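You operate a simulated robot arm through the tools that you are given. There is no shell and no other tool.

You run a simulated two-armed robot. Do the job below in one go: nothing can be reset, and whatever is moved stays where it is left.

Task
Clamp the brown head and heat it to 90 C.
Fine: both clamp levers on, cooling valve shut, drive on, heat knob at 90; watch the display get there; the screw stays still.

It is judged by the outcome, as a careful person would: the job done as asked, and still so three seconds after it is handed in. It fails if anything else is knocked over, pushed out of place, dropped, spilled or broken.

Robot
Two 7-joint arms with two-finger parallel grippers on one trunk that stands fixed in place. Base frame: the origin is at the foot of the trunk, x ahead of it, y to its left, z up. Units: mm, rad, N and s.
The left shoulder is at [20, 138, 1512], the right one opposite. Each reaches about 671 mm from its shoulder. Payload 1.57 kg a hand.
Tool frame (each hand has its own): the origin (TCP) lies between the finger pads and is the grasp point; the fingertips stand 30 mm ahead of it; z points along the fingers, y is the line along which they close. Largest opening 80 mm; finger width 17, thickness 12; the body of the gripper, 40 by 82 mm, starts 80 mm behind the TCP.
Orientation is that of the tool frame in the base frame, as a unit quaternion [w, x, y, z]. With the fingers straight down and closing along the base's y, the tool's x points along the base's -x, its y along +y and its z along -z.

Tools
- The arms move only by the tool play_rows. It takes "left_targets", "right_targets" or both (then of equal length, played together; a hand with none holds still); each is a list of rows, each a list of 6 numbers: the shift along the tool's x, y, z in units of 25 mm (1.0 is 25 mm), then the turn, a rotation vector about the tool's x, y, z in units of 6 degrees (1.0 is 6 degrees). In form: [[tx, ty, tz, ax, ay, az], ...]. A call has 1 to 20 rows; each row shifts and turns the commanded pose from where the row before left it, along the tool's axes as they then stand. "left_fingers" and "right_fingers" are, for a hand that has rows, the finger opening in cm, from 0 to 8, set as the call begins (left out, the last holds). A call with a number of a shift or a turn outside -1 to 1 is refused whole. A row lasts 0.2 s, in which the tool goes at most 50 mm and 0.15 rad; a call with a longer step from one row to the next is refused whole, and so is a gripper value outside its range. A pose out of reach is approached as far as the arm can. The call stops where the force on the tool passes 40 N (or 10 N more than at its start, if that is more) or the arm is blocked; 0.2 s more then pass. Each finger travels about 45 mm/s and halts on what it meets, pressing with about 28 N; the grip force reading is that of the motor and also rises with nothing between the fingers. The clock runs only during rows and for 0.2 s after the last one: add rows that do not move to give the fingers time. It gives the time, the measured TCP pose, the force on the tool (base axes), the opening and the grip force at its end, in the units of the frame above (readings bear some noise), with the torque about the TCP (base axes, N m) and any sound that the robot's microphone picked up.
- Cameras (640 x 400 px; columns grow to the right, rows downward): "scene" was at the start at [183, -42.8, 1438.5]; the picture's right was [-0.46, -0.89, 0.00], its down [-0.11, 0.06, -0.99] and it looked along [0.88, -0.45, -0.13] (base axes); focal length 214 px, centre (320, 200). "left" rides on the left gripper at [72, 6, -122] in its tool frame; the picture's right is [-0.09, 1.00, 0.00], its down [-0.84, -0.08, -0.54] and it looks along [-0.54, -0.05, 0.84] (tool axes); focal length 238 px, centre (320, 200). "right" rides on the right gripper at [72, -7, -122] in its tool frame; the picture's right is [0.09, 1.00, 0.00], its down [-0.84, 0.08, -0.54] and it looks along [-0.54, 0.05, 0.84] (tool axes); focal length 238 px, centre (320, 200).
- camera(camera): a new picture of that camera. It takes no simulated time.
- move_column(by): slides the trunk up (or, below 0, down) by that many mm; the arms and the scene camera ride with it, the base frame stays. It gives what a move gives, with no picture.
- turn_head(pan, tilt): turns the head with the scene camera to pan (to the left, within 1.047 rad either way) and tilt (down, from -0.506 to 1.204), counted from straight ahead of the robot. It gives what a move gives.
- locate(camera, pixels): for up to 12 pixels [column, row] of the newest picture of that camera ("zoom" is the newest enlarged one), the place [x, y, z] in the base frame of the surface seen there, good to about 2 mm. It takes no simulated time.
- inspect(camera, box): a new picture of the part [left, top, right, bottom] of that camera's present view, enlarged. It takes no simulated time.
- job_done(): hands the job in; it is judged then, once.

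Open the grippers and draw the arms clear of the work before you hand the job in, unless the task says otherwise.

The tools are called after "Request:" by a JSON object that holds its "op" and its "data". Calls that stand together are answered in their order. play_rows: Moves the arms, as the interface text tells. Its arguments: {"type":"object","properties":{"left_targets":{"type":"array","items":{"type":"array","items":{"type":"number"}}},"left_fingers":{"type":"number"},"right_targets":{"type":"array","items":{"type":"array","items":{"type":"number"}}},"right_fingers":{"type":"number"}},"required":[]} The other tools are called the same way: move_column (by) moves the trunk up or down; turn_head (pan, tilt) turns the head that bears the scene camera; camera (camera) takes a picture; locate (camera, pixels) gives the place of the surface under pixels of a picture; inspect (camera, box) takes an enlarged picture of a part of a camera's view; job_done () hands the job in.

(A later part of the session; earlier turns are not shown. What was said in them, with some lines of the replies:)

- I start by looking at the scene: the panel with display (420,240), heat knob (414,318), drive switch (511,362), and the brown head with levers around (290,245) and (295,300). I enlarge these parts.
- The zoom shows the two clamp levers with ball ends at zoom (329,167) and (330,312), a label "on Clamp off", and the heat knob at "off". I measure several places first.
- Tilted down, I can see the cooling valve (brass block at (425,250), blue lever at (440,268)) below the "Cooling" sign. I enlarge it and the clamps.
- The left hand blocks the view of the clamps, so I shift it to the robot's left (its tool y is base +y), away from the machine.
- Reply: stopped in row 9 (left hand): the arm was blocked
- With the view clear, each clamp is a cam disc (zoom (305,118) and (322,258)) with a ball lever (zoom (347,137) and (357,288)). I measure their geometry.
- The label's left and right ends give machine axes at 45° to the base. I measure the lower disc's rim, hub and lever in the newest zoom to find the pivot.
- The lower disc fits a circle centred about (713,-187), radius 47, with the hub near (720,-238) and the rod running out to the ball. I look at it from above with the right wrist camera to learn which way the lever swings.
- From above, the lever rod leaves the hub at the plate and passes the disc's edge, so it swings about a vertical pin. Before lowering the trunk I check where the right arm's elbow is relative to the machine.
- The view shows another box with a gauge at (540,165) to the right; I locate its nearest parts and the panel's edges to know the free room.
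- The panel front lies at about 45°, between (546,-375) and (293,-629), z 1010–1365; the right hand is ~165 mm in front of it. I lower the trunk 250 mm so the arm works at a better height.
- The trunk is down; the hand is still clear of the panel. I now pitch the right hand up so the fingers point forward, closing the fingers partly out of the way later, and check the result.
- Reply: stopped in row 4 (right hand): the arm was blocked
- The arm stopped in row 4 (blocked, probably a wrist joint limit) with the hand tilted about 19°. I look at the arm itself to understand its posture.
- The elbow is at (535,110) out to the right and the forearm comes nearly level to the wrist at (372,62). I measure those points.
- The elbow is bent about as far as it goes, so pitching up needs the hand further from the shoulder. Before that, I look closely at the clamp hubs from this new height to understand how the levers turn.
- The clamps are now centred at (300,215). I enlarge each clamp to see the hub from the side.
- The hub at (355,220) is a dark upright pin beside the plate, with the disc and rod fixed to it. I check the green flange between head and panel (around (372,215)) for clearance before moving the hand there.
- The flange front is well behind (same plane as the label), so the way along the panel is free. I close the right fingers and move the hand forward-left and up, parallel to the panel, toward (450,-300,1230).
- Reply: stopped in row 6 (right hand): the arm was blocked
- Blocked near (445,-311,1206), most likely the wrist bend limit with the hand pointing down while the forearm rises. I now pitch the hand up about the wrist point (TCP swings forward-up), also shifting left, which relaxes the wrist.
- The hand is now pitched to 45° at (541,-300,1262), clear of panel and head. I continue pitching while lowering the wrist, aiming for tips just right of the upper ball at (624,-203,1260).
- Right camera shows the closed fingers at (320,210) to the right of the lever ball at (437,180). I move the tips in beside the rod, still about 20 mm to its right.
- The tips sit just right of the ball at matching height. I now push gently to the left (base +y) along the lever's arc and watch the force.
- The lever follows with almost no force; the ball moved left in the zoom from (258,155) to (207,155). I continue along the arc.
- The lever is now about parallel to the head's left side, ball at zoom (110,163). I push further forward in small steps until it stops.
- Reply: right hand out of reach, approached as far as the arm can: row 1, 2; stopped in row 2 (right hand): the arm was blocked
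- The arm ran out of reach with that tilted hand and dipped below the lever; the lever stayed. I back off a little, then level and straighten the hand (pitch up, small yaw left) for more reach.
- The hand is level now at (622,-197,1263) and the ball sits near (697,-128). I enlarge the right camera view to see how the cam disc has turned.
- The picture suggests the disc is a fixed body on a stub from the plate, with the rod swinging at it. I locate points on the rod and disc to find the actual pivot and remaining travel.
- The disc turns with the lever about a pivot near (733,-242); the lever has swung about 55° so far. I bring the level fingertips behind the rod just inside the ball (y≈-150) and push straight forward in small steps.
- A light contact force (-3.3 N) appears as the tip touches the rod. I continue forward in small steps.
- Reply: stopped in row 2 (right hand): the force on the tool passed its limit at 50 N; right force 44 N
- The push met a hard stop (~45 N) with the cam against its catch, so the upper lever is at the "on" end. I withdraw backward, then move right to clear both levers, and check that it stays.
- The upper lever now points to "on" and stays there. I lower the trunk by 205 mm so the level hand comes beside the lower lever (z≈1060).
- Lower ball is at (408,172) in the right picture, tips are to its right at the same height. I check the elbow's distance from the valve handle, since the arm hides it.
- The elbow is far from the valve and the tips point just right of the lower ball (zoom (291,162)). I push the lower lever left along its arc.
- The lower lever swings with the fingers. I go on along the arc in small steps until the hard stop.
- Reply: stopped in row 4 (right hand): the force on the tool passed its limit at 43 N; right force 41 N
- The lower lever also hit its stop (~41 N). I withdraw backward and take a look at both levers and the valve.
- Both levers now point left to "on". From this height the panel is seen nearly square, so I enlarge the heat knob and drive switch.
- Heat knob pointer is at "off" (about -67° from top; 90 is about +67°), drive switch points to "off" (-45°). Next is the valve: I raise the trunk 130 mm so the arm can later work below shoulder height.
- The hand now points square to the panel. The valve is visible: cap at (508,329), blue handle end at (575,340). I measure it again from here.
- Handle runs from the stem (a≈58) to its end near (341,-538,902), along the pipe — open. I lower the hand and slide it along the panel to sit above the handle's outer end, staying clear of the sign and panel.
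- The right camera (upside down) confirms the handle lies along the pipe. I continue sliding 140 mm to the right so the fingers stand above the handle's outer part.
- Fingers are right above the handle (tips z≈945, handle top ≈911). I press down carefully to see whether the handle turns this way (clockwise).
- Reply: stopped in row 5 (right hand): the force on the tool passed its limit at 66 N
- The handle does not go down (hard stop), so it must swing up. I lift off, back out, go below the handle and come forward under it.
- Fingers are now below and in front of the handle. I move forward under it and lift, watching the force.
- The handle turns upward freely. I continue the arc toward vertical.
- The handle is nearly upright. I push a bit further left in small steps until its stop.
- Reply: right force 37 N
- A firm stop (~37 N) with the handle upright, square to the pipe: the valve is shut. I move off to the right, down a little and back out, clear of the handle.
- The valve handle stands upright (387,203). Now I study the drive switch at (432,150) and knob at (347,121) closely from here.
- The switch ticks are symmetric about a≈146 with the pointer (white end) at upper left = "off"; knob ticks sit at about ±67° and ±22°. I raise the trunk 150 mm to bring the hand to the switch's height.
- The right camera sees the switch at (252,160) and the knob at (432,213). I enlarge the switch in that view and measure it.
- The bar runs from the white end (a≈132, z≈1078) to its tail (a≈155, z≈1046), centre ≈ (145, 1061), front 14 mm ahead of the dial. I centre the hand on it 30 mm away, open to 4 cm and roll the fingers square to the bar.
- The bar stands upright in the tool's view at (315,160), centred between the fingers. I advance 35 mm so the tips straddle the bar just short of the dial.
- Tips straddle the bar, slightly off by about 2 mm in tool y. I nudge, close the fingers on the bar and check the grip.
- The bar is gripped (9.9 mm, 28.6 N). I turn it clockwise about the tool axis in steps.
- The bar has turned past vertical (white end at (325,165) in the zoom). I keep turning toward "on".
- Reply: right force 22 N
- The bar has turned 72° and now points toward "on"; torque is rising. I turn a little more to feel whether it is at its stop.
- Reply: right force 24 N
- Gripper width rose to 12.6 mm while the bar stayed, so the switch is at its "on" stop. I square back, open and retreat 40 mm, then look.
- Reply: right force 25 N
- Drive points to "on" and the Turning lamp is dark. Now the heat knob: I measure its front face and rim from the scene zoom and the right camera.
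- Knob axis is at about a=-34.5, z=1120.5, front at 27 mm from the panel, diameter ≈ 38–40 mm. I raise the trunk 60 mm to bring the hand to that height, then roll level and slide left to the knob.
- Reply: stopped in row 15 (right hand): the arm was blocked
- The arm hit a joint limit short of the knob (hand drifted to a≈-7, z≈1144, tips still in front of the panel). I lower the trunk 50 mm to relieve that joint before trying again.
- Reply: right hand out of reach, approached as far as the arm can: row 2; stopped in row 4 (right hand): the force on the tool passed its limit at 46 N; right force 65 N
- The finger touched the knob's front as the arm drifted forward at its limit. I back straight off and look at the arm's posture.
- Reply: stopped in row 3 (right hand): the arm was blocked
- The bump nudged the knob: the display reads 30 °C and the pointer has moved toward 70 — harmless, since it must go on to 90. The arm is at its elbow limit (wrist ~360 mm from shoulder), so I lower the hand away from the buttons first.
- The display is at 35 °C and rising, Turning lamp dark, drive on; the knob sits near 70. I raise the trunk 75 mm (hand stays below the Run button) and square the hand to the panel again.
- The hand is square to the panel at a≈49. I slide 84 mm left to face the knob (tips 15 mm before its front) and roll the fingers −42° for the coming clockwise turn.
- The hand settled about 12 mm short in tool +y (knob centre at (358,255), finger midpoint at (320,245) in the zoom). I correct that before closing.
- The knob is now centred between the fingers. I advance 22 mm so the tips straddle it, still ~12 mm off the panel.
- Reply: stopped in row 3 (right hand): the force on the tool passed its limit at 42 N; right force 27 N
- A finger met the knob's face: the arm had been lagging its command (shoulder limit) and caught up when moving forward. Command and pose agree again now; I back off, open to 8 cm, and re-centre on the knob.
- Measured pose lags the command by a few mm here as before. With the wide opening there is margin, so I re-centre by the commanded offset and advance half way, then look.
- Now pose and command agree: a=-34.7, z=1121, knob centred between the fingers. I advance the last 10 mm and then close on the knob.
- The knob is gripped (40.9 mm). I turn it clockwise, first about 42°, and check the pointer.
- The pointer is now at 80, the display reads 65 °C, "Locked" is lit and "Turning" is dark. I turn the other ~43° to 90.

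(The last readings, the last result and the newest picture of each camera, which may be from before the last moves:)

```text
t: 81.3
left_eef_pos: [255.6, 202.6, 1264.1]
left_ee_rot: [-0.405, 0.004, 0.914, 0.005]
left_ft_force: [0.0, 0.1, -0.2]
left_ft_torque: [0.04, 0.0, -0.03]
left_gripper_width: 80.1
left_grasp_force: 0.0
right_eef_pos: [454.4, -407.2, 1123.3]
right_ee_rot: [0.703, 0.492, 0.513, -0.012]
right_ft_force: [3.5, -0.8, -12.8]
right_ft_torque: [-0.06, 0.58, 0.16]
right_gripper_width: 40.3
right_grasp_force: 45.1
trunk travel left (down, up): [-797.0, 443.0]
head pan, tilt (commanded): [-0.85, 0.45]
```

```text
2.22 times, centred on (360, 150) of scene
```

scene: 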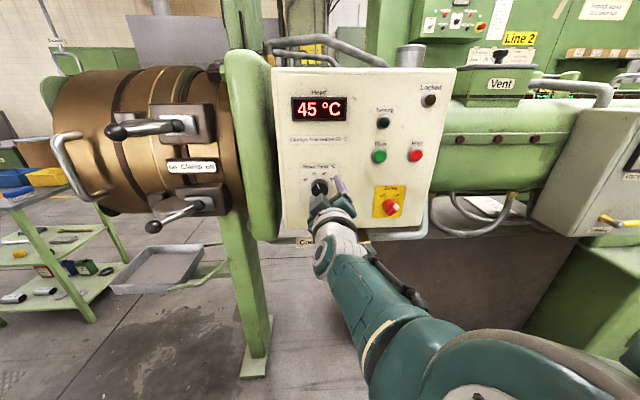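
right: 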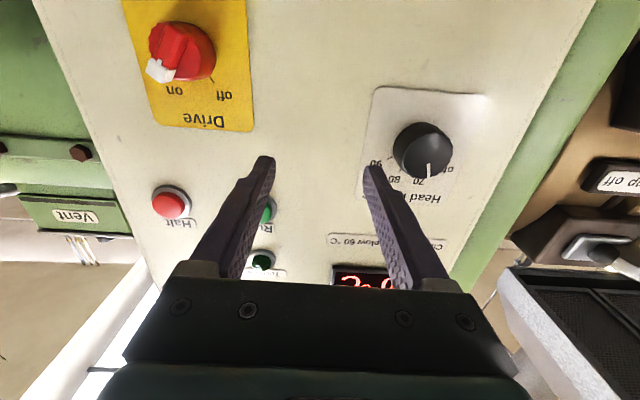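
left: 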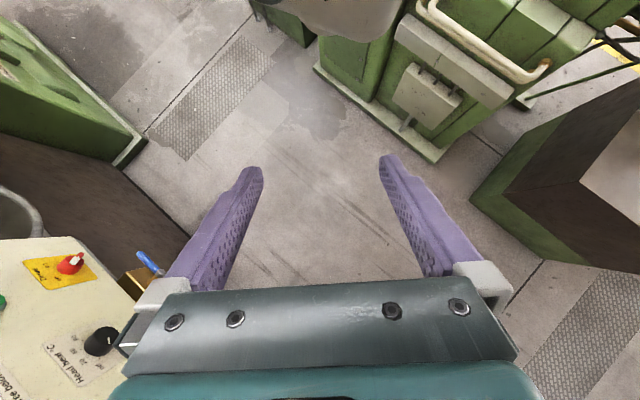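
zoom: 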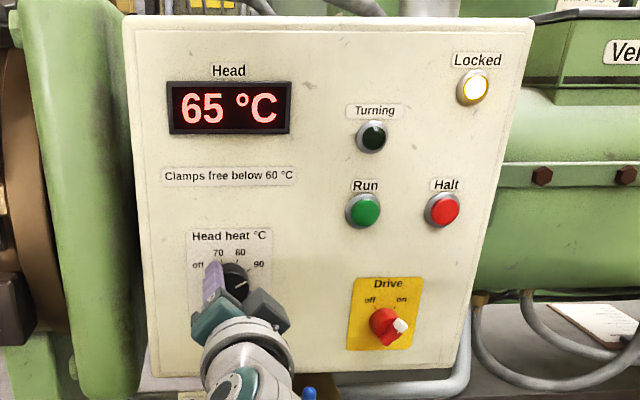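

The pointer stands at 90 with rising resistance (~0.45 N m), suggesting the end stop. I give a small further turn to make sure it is fully there.

Request:
{"op": "play_rows", "data": {"right_targets": [[0, 0, 0, 0, 0, 0.6], [0, 0, 0, 0, 0, 0]]}}

Request:
{"op": "inspect", "data": {"camera": "right", "box": [200, 40, 440, 240]}}

```text
t: 81.9
left_eef_pos: [254.0, 201.5, 1264.2]
left_ee_rot: [-0.406, 0.004, 0.914, 0.004]
left_ft_force: [0.0, 0.1, -0.5]
left_ft_torque: [-0.04, -0.03, -0.03]
left_gripper_width: 80.2
left_grasp_force: 0.2
right_eef_pos: [453.9, -407.4, 1122.7]
right_ee_rot: [0.704, 0.507, 0.496, 0.009]
right_ft_force: [-7.2, 1.4, -5.6]
right_ft_torque: [-0.2, 0.37, -0.39]
right_gripper_width: 40.4
right_grasp_force: 44.8
trunk travel left (down, up): [-797.0, 443.0]
head pan, tilt (commanded): [-0.85, 0.45]
```

```text
2.00 times, centred on (320, 140) of right
```

zoom: 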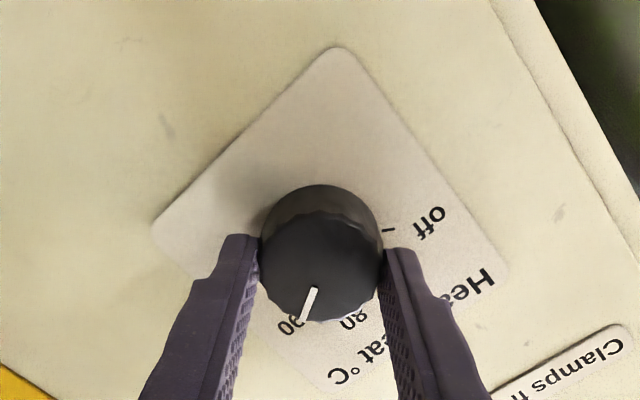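

The pointer stayed at 90 as the fingers slipped slightly, so it is at its stop. I open the gripper fully and retreat straight back.

Request:
{"op": "play_rows", "data": {"right_targets": [[0, 0, 0, 0, 0, 0], [0, 0, 0, 0, 0, 0], [0, 0, 0, 0, 0, 0], [0, 0, 0, 0, 0, 0], [0, 0, -0.4, 0, 0, 0], [0, 0, -0.4, 0, 0, 0], [0, 0, -0.2, 0, 0, 0]], "right_fingers": 8}}

Request:
{"op": "camera", "data": {"camera": "right"}}

Request:
{"op": "inspect", "data": {"camera": "scene", "box": [260, 60, 460, 240]}}

```text
t: 83.5
left_eef_pos: [255.8, 201.4, 1264.8]
left_ee_rot: [-0.405, 0.004, 0.914, 0.005]
left_ft_force: [-0.4, 0.2, 0.5]
left_ft_torque: [0.0, -0.01, -0.01]
left_gripper_width: 80.4
left_grasp_force: 0.0
right_eef_pos: [438.3, -390.7, 1122.3]
right_ee_rot: [0.703, 0.508, 0.497, 0.011]
right_ft_force: [-0.9, 0.5, 0.2]
right_ft_torque: [0.01, -0.01, -0.01]
right_gripper_width: 79.8
right_grasp_force: 0.0
trunk travel left (down, up): [-797.0, 443.0]
head pan, tilt (commanded): [-0.85, 0.45]
```

```text
taken
```

right: 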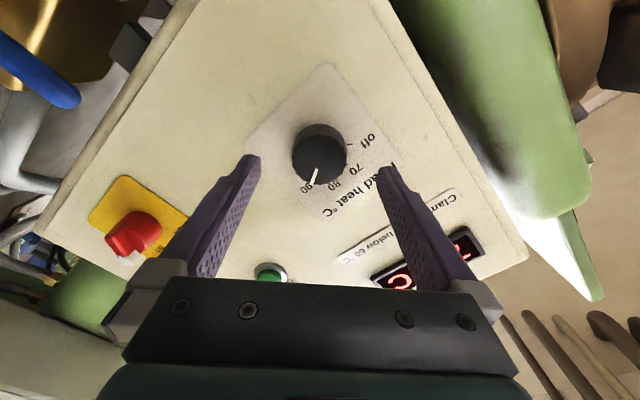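

```text
2.22 times, centred on (360, 150) of scene
```

zoom: 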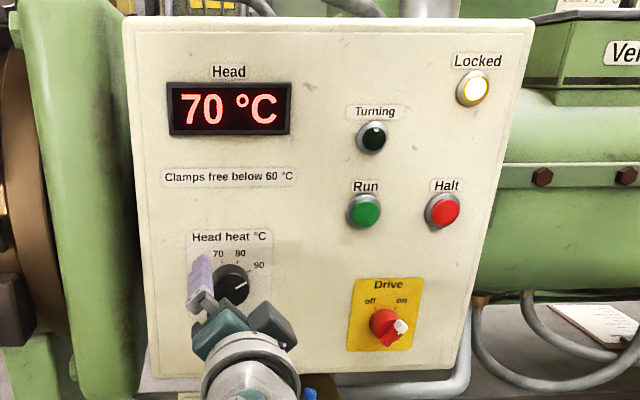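

Fingers are clear in front of the knob, which points to 90; the display reads 70 °C and climbs. I draw the arm back, right and slightly down, away from the panel.

Request:
{"op": "play_rows", "data": {"right_targets": [[-0.174, -0.725, -0.572, 0, 0, 0], [-0.174, -0.725, -0.572, 0, 0, 0], [-0.174, -0.725, -0.572, 0, 0, 0], [-0.174, -0.725, -0.572, 0, 0, 0], [-0.174, -0.725, -0.572, 0, 0, 0], [-0.174, -0.725, -0.572, 0, 0, 0], [0, 0, 0, 0, 0, 0], [0, 0, 0, 0, 0, 0], [0, 0, 0, 0, 0, 0], [0, 0, 0, 0, 0, 0]]}}

Request:
{"op": "camera", "data": {"camera": "scene"}}

Request:
{"op": "inspect", "data": {"camera": "scene", "box": [260, 60, 460, 240]}}

```text
t: 85.7
left_eef_pos: [255.9, 199.8, 1264.8]
left_ee_rot: [-0.405, 0.004, 0.914, 0.005]
left_ft_force: [0.0, 0.3, -0.2]
left_ft_torque: [0.03, 0.03, 0.02]
left_gripper_width: 79.9
left_grasp_force: 0.0
right_eef_pos: [312.2, -395.6, 1062.0]
right_ee_rot: [0.704, 0.508, 0.497, 0.011]
right_ft_force: [0.2, -0.4, 0.5]
right_ft_torque: [0.01, 0.02, -0.01]
right_gripper_width: 80.0
right_grasp_force: 0.0
trunk travel left (down, up): [-797.0, 443.0]
head pan, tilt (commanded): [-0.85, 0.45]
```

```text
taken
```

scene: 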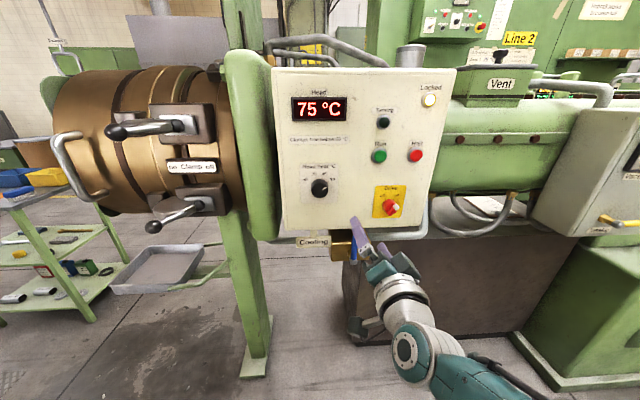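

```text
2.22 times, centred on (360, 150) of scene
```

zoom: 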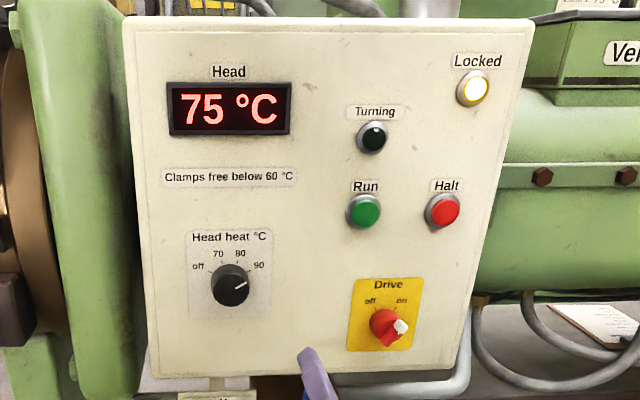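

The arm is clear; knob at 90, drive on, Locked lit, Turning dark, display 75 °C. I let time pass with still rows until the display reaches 90.

Request:
{"op": "play_rows", "data": {"right_targets": [[0, 0, 0, 0, 0, 0], [0, 0, 0, 0, 0, 0], [0, 0, 0, 0, 0, 0], [0, 0, 0, 0, 0, 0], [0, 0, 0, 0, 0, 0], [0, 0, 0, 0, 0, 0], [0, 0, 0, 0, 0, 0], [0, 0, 0, 0, 0, 0], [0, 0, 0, 0, 0, 0], [0, 0, 0, 0, 0, 0], [0, 0, 0, 0, 0, 0], [0, 0, 0, 0, 0, 0], [0, 0, 0, 0, 0, 0], [0, 0, 0, 0, 0, 0], [0, 0, 0, 0, 0, 0], [0, 0, 0, 0, 0, 0], [0, 0, 0, 0, 0, 0], [0, 0, 0, 0, 0, 0], [0, 0, 0, 0, 0, 0], [0, 0, 0, 0, 0, 0]]}}

Request:
{"op": "play_rows", "data": {"right_targets": [[0, 0, 0, 0, 0, 0], [0, 0, 0, 0, 0, 0], [0, 0, 0, 0, 0, 0], [0, 0, 0, 0, 0, 0], [0, 0, 0, 0, 0, 0], [0, 0, 0, 0, 0, 0], [0, 0, 0, 0, 0, 0], [0, 0, 0, 0, 0, 0], [0, 0, 0, 0, 0, 0], [0, 0, 0, 0, 0, 0], [0, 0, 0, 0, 0, 0], [0, 0, 0, 0, 0, 0], [0, 0, 0, 0, 0, 0], [0, 0, 0, 0, 0, 0], [0, 0, 0, 0, 0, 0], [0, 0, 0, 0, 0, 0], [0, 0, 0, 0, 0, 0], [0, 0, 0, 0, 0, 0], [0, 0, 0, 0, 0, 0], [0, 0, 0, 0, 0, 0]]}}

Request:
{"op": "camera", "data": {"camera": "scene"}}

Request:
{"op": "inspect", "data": {"camera": "scene", "box": [260, 60, 460, 240]}}

```text
t: 89.9
left_eef_pos: [255.3, 200.6, 1264.3]
left_ee_rot: [-0.405, 0.004, 0.914, 0.004]
left_ft_force: [-0.4, -0.8, 0.5]
left_ft_torque: [-0.02, -0.02, 0.01]
left_gripper_width: 79.9
left_grasp_force: 0.0
right_eef_pos: [312.3, -395.6, 1062.9]
right_ee_rot: [0.704, 0.509, 0.496, 0.011]
right_ft_force: [0.6, -0.4, -1.0]
right_ft_torque: [-0.01, -0.03, 0.0]
right_gripper_width: 80.1
right_grasp_force: 0.0
trunk travel left (down, up): [-797.0, 443.0]
head pan, tilt (commanded): [-0.85, 0.45]
```

```text
t: 94.1
left_eef_pos: [256.0, 201.1, 1263.4]
left_ee_rot: [-0.405, 0.005, 0.914, 0.005]
left_ft_force: [-0.2, -0.1, -0.7]
left_ft_torque: [-0.01, 0.0, 0.03]
left_gripper_width: 80.1
left_grasp_force: 0.1
right_eef_pos: [310.4, -394.5, 1062.7]
right_ee_rot: [0.704, 0.508, 0.497, 0.01]
right_ft_force: [-0.3, -0.3, 1.2]
right_ft_torque: [0.0, 0.0, 0.02]
right_gripper_width: 79.8
right_grasp_force: 0.0
trunk travel left (down, up): [-797.0, 443.0]
head pan, tilt (commanded): [-0.85, 0.45]
```

```text
taken
```

scene: 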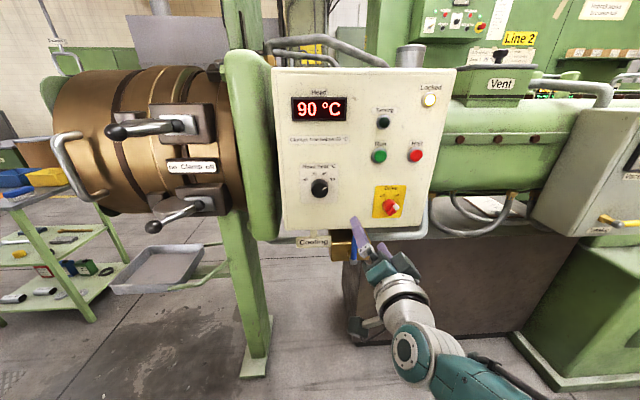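

```text
2.22 times, centred on (360, 150) of scene
```

zoom: 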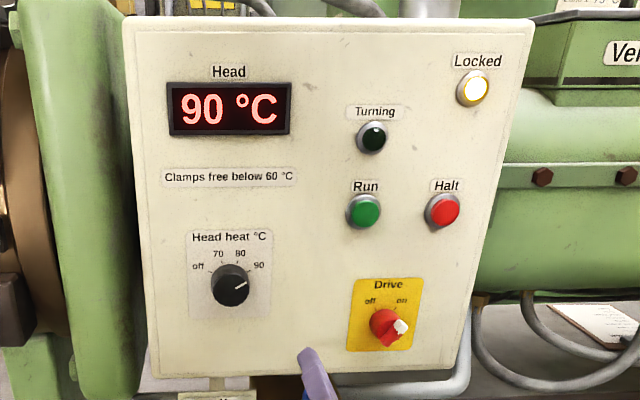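

The display shows 90 °C, Locked lit, Turning dark. I withdraw the hand another 40 mm while waiting a few seconds, then verify that it holds and that valve and levers are unchanged.

Request:
{"op": "play_rows", "data": {"right_targets": [[0, 0, -0.8, 0, 0, 0], [0, 0, -0.8, 0, 0, 0], [0, 0, 0, 0, 0, 0], [0, 0, 0, 0, 0, 0], [0, 0, 0, 0, 0, 0], [0, 0, 0, 0, 0, 0], [0, 0, 0, 0, 0, 0], [0, 0, 0, 0, 0, 0], [0, 0, 0, 0, 0, 0], [0, 0, 0, 0, 0, 0], [0, 0, 0, 0, 0, 0], [0, 0, 0, 0, 0, 0], [0, 0, 0, 0, 0, 0], [0, 0, 0, 0, 0, 0], [0, 0, 0, 0, 0, 0], [0, 0, 0, 0, 0, 0], [0, 0, 0, 0, 0, 0], [0, 0, 0, 0, 0, 0], [0, 0, 0, 0, 0, 0], [0, 0, 0, 0, 0, 0]]}}

Request:
{"op": "camera", "data": {"camera": "scene"}}

Request:
{"op": "inspect", "data": {"camera": "scene", "box": [260, 60, 460, 280]}}

Request:
{"op": "inspect", "data": {"camera": "scene", "box": [60, 60, 260, 250]}}

Request:
{"op": "camera", "data": {"camera": "right"}}

```text
t: 98.3
left_eef_pos: [254.9, 201.3, 1264.5]
left_ee_rot: [-0.405, 0.004, 0.914, 0.004]
left_ft_force: [0.1, -0.5, -0.1]
left_ft_torque: [0.01, 0.0, -0.01]
left_gripper_width: 80.0
left_grasp_force: 0.1
right_eef_pos: [286.6, -378.8, 1070.4]
right_ee_rot: [0.713, 0.491, 0.499, 0.005]
right_ft_force: [0.0, 0.7, 0.9]
right_ft_torque: [0.01, -0.01, 0.04]
right_gripper_width: 80.2
right_grasp_force: 0.0
trunk travel left (down, up): [-797.0, 443.0]
head pan, tilt (commanded): [-0.85, 0.45]
```

```text
taken
```

scene: 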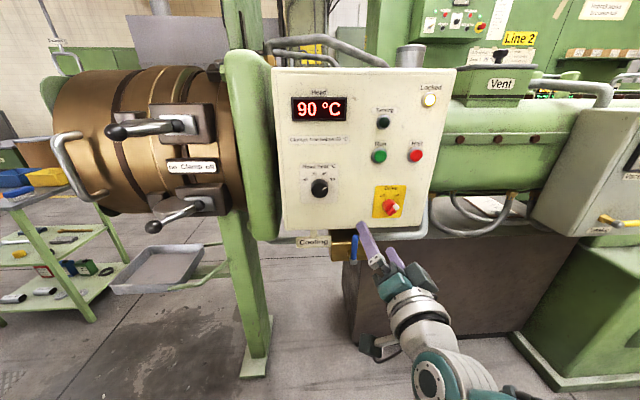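

```text
1.82 times, centred on (360, 170) of scene
```

zoom: 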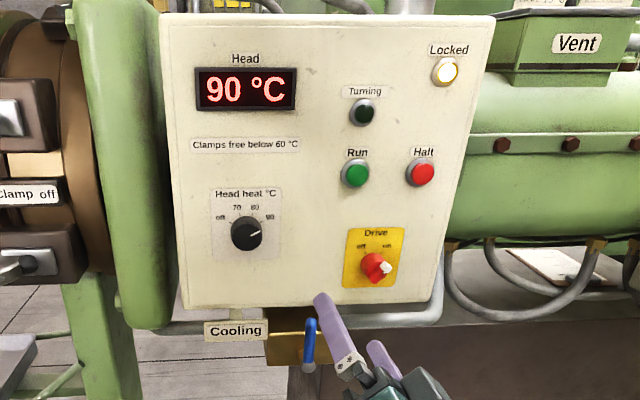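

```text
2.11 times, centred on (160, 155) of scene
```

zoom: 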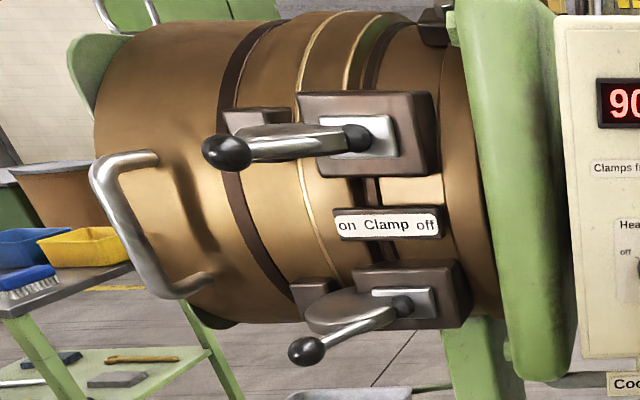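

```text
taken
```

right: 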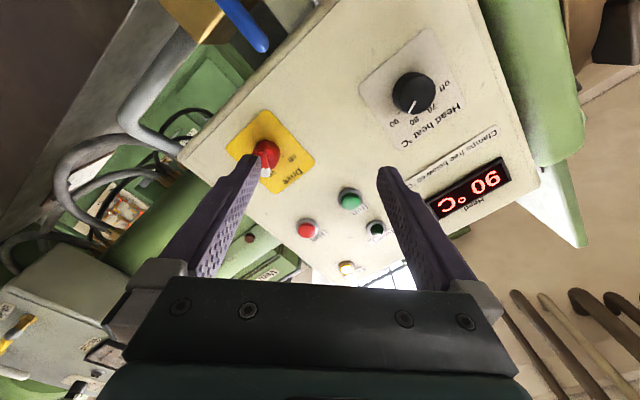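

Display holds 90 °C and all settings stand. As a last check I compare the two lever balls' positions to be sure both are equally fully on.

Request:
{"op": "inspect", "data": {"camera": "scene", "box": [60, 60, 260, 250]}}

Request:
{"op": "locate", "data": {"camera": "zoom", "pixels": [[227, 152], [306, 350], [285, 147], [355, 328]]}}

```text
2.11 times, centred on (160, 155) of scene
```

zoom: 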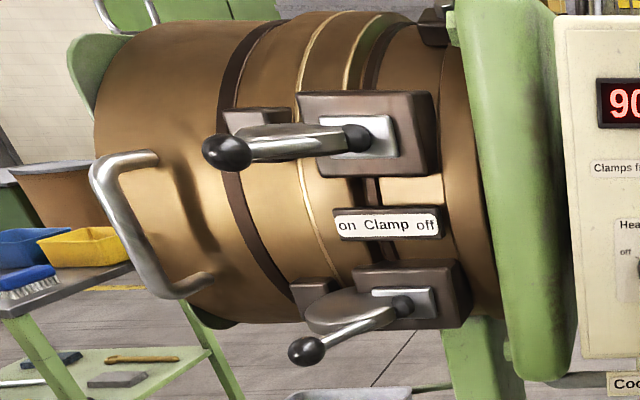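

```text
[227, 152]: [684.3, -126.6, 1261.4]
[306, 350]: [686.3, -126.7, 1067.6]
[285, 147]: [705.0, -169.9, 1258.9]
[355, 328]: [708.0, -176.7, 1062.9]
```

Both balls lie at the same place, (684,-127) and (686,-127), so both levers are fully on. The valve handle is upright (shut), drive on, knob at 90, display steady at 90 °C, Turning dark, and both arms are clear with grippers open. I hand the job in.

Request:
{"op": "job_done", "data": {}}

```text
The job is handed in.
```

The brown head is clamped and heated: the display reached 90 °C and still read 90 °C about four seconds later, when I handed the job in.

- **Clamps:** both levers are at their "on" stops, and their balls measured at the same place to within 2 mm.
- **Cooling valve:** shut. The blue handle stands upright at its stop, square to the pipe. I first pushed it the wrong way (down) against its stop, which briefly took about 66 N. It then turned up freely and looks undamaged.
- **Drive:** on, turned to its stop.
- **Heat knob:** at 90. While I was lining up, a finger bumped the knob and turned it from off to about 70, so heating began early. The clamps, valve and drive were already set by then.
- **Screw:** the Turning lamp was dark every time I looked, and I did not press Run. The Locked lamp came on as the head warmed.

Nothing else was knocked or moved that I could see. Both grippers are open and both arms are clear of the machine.
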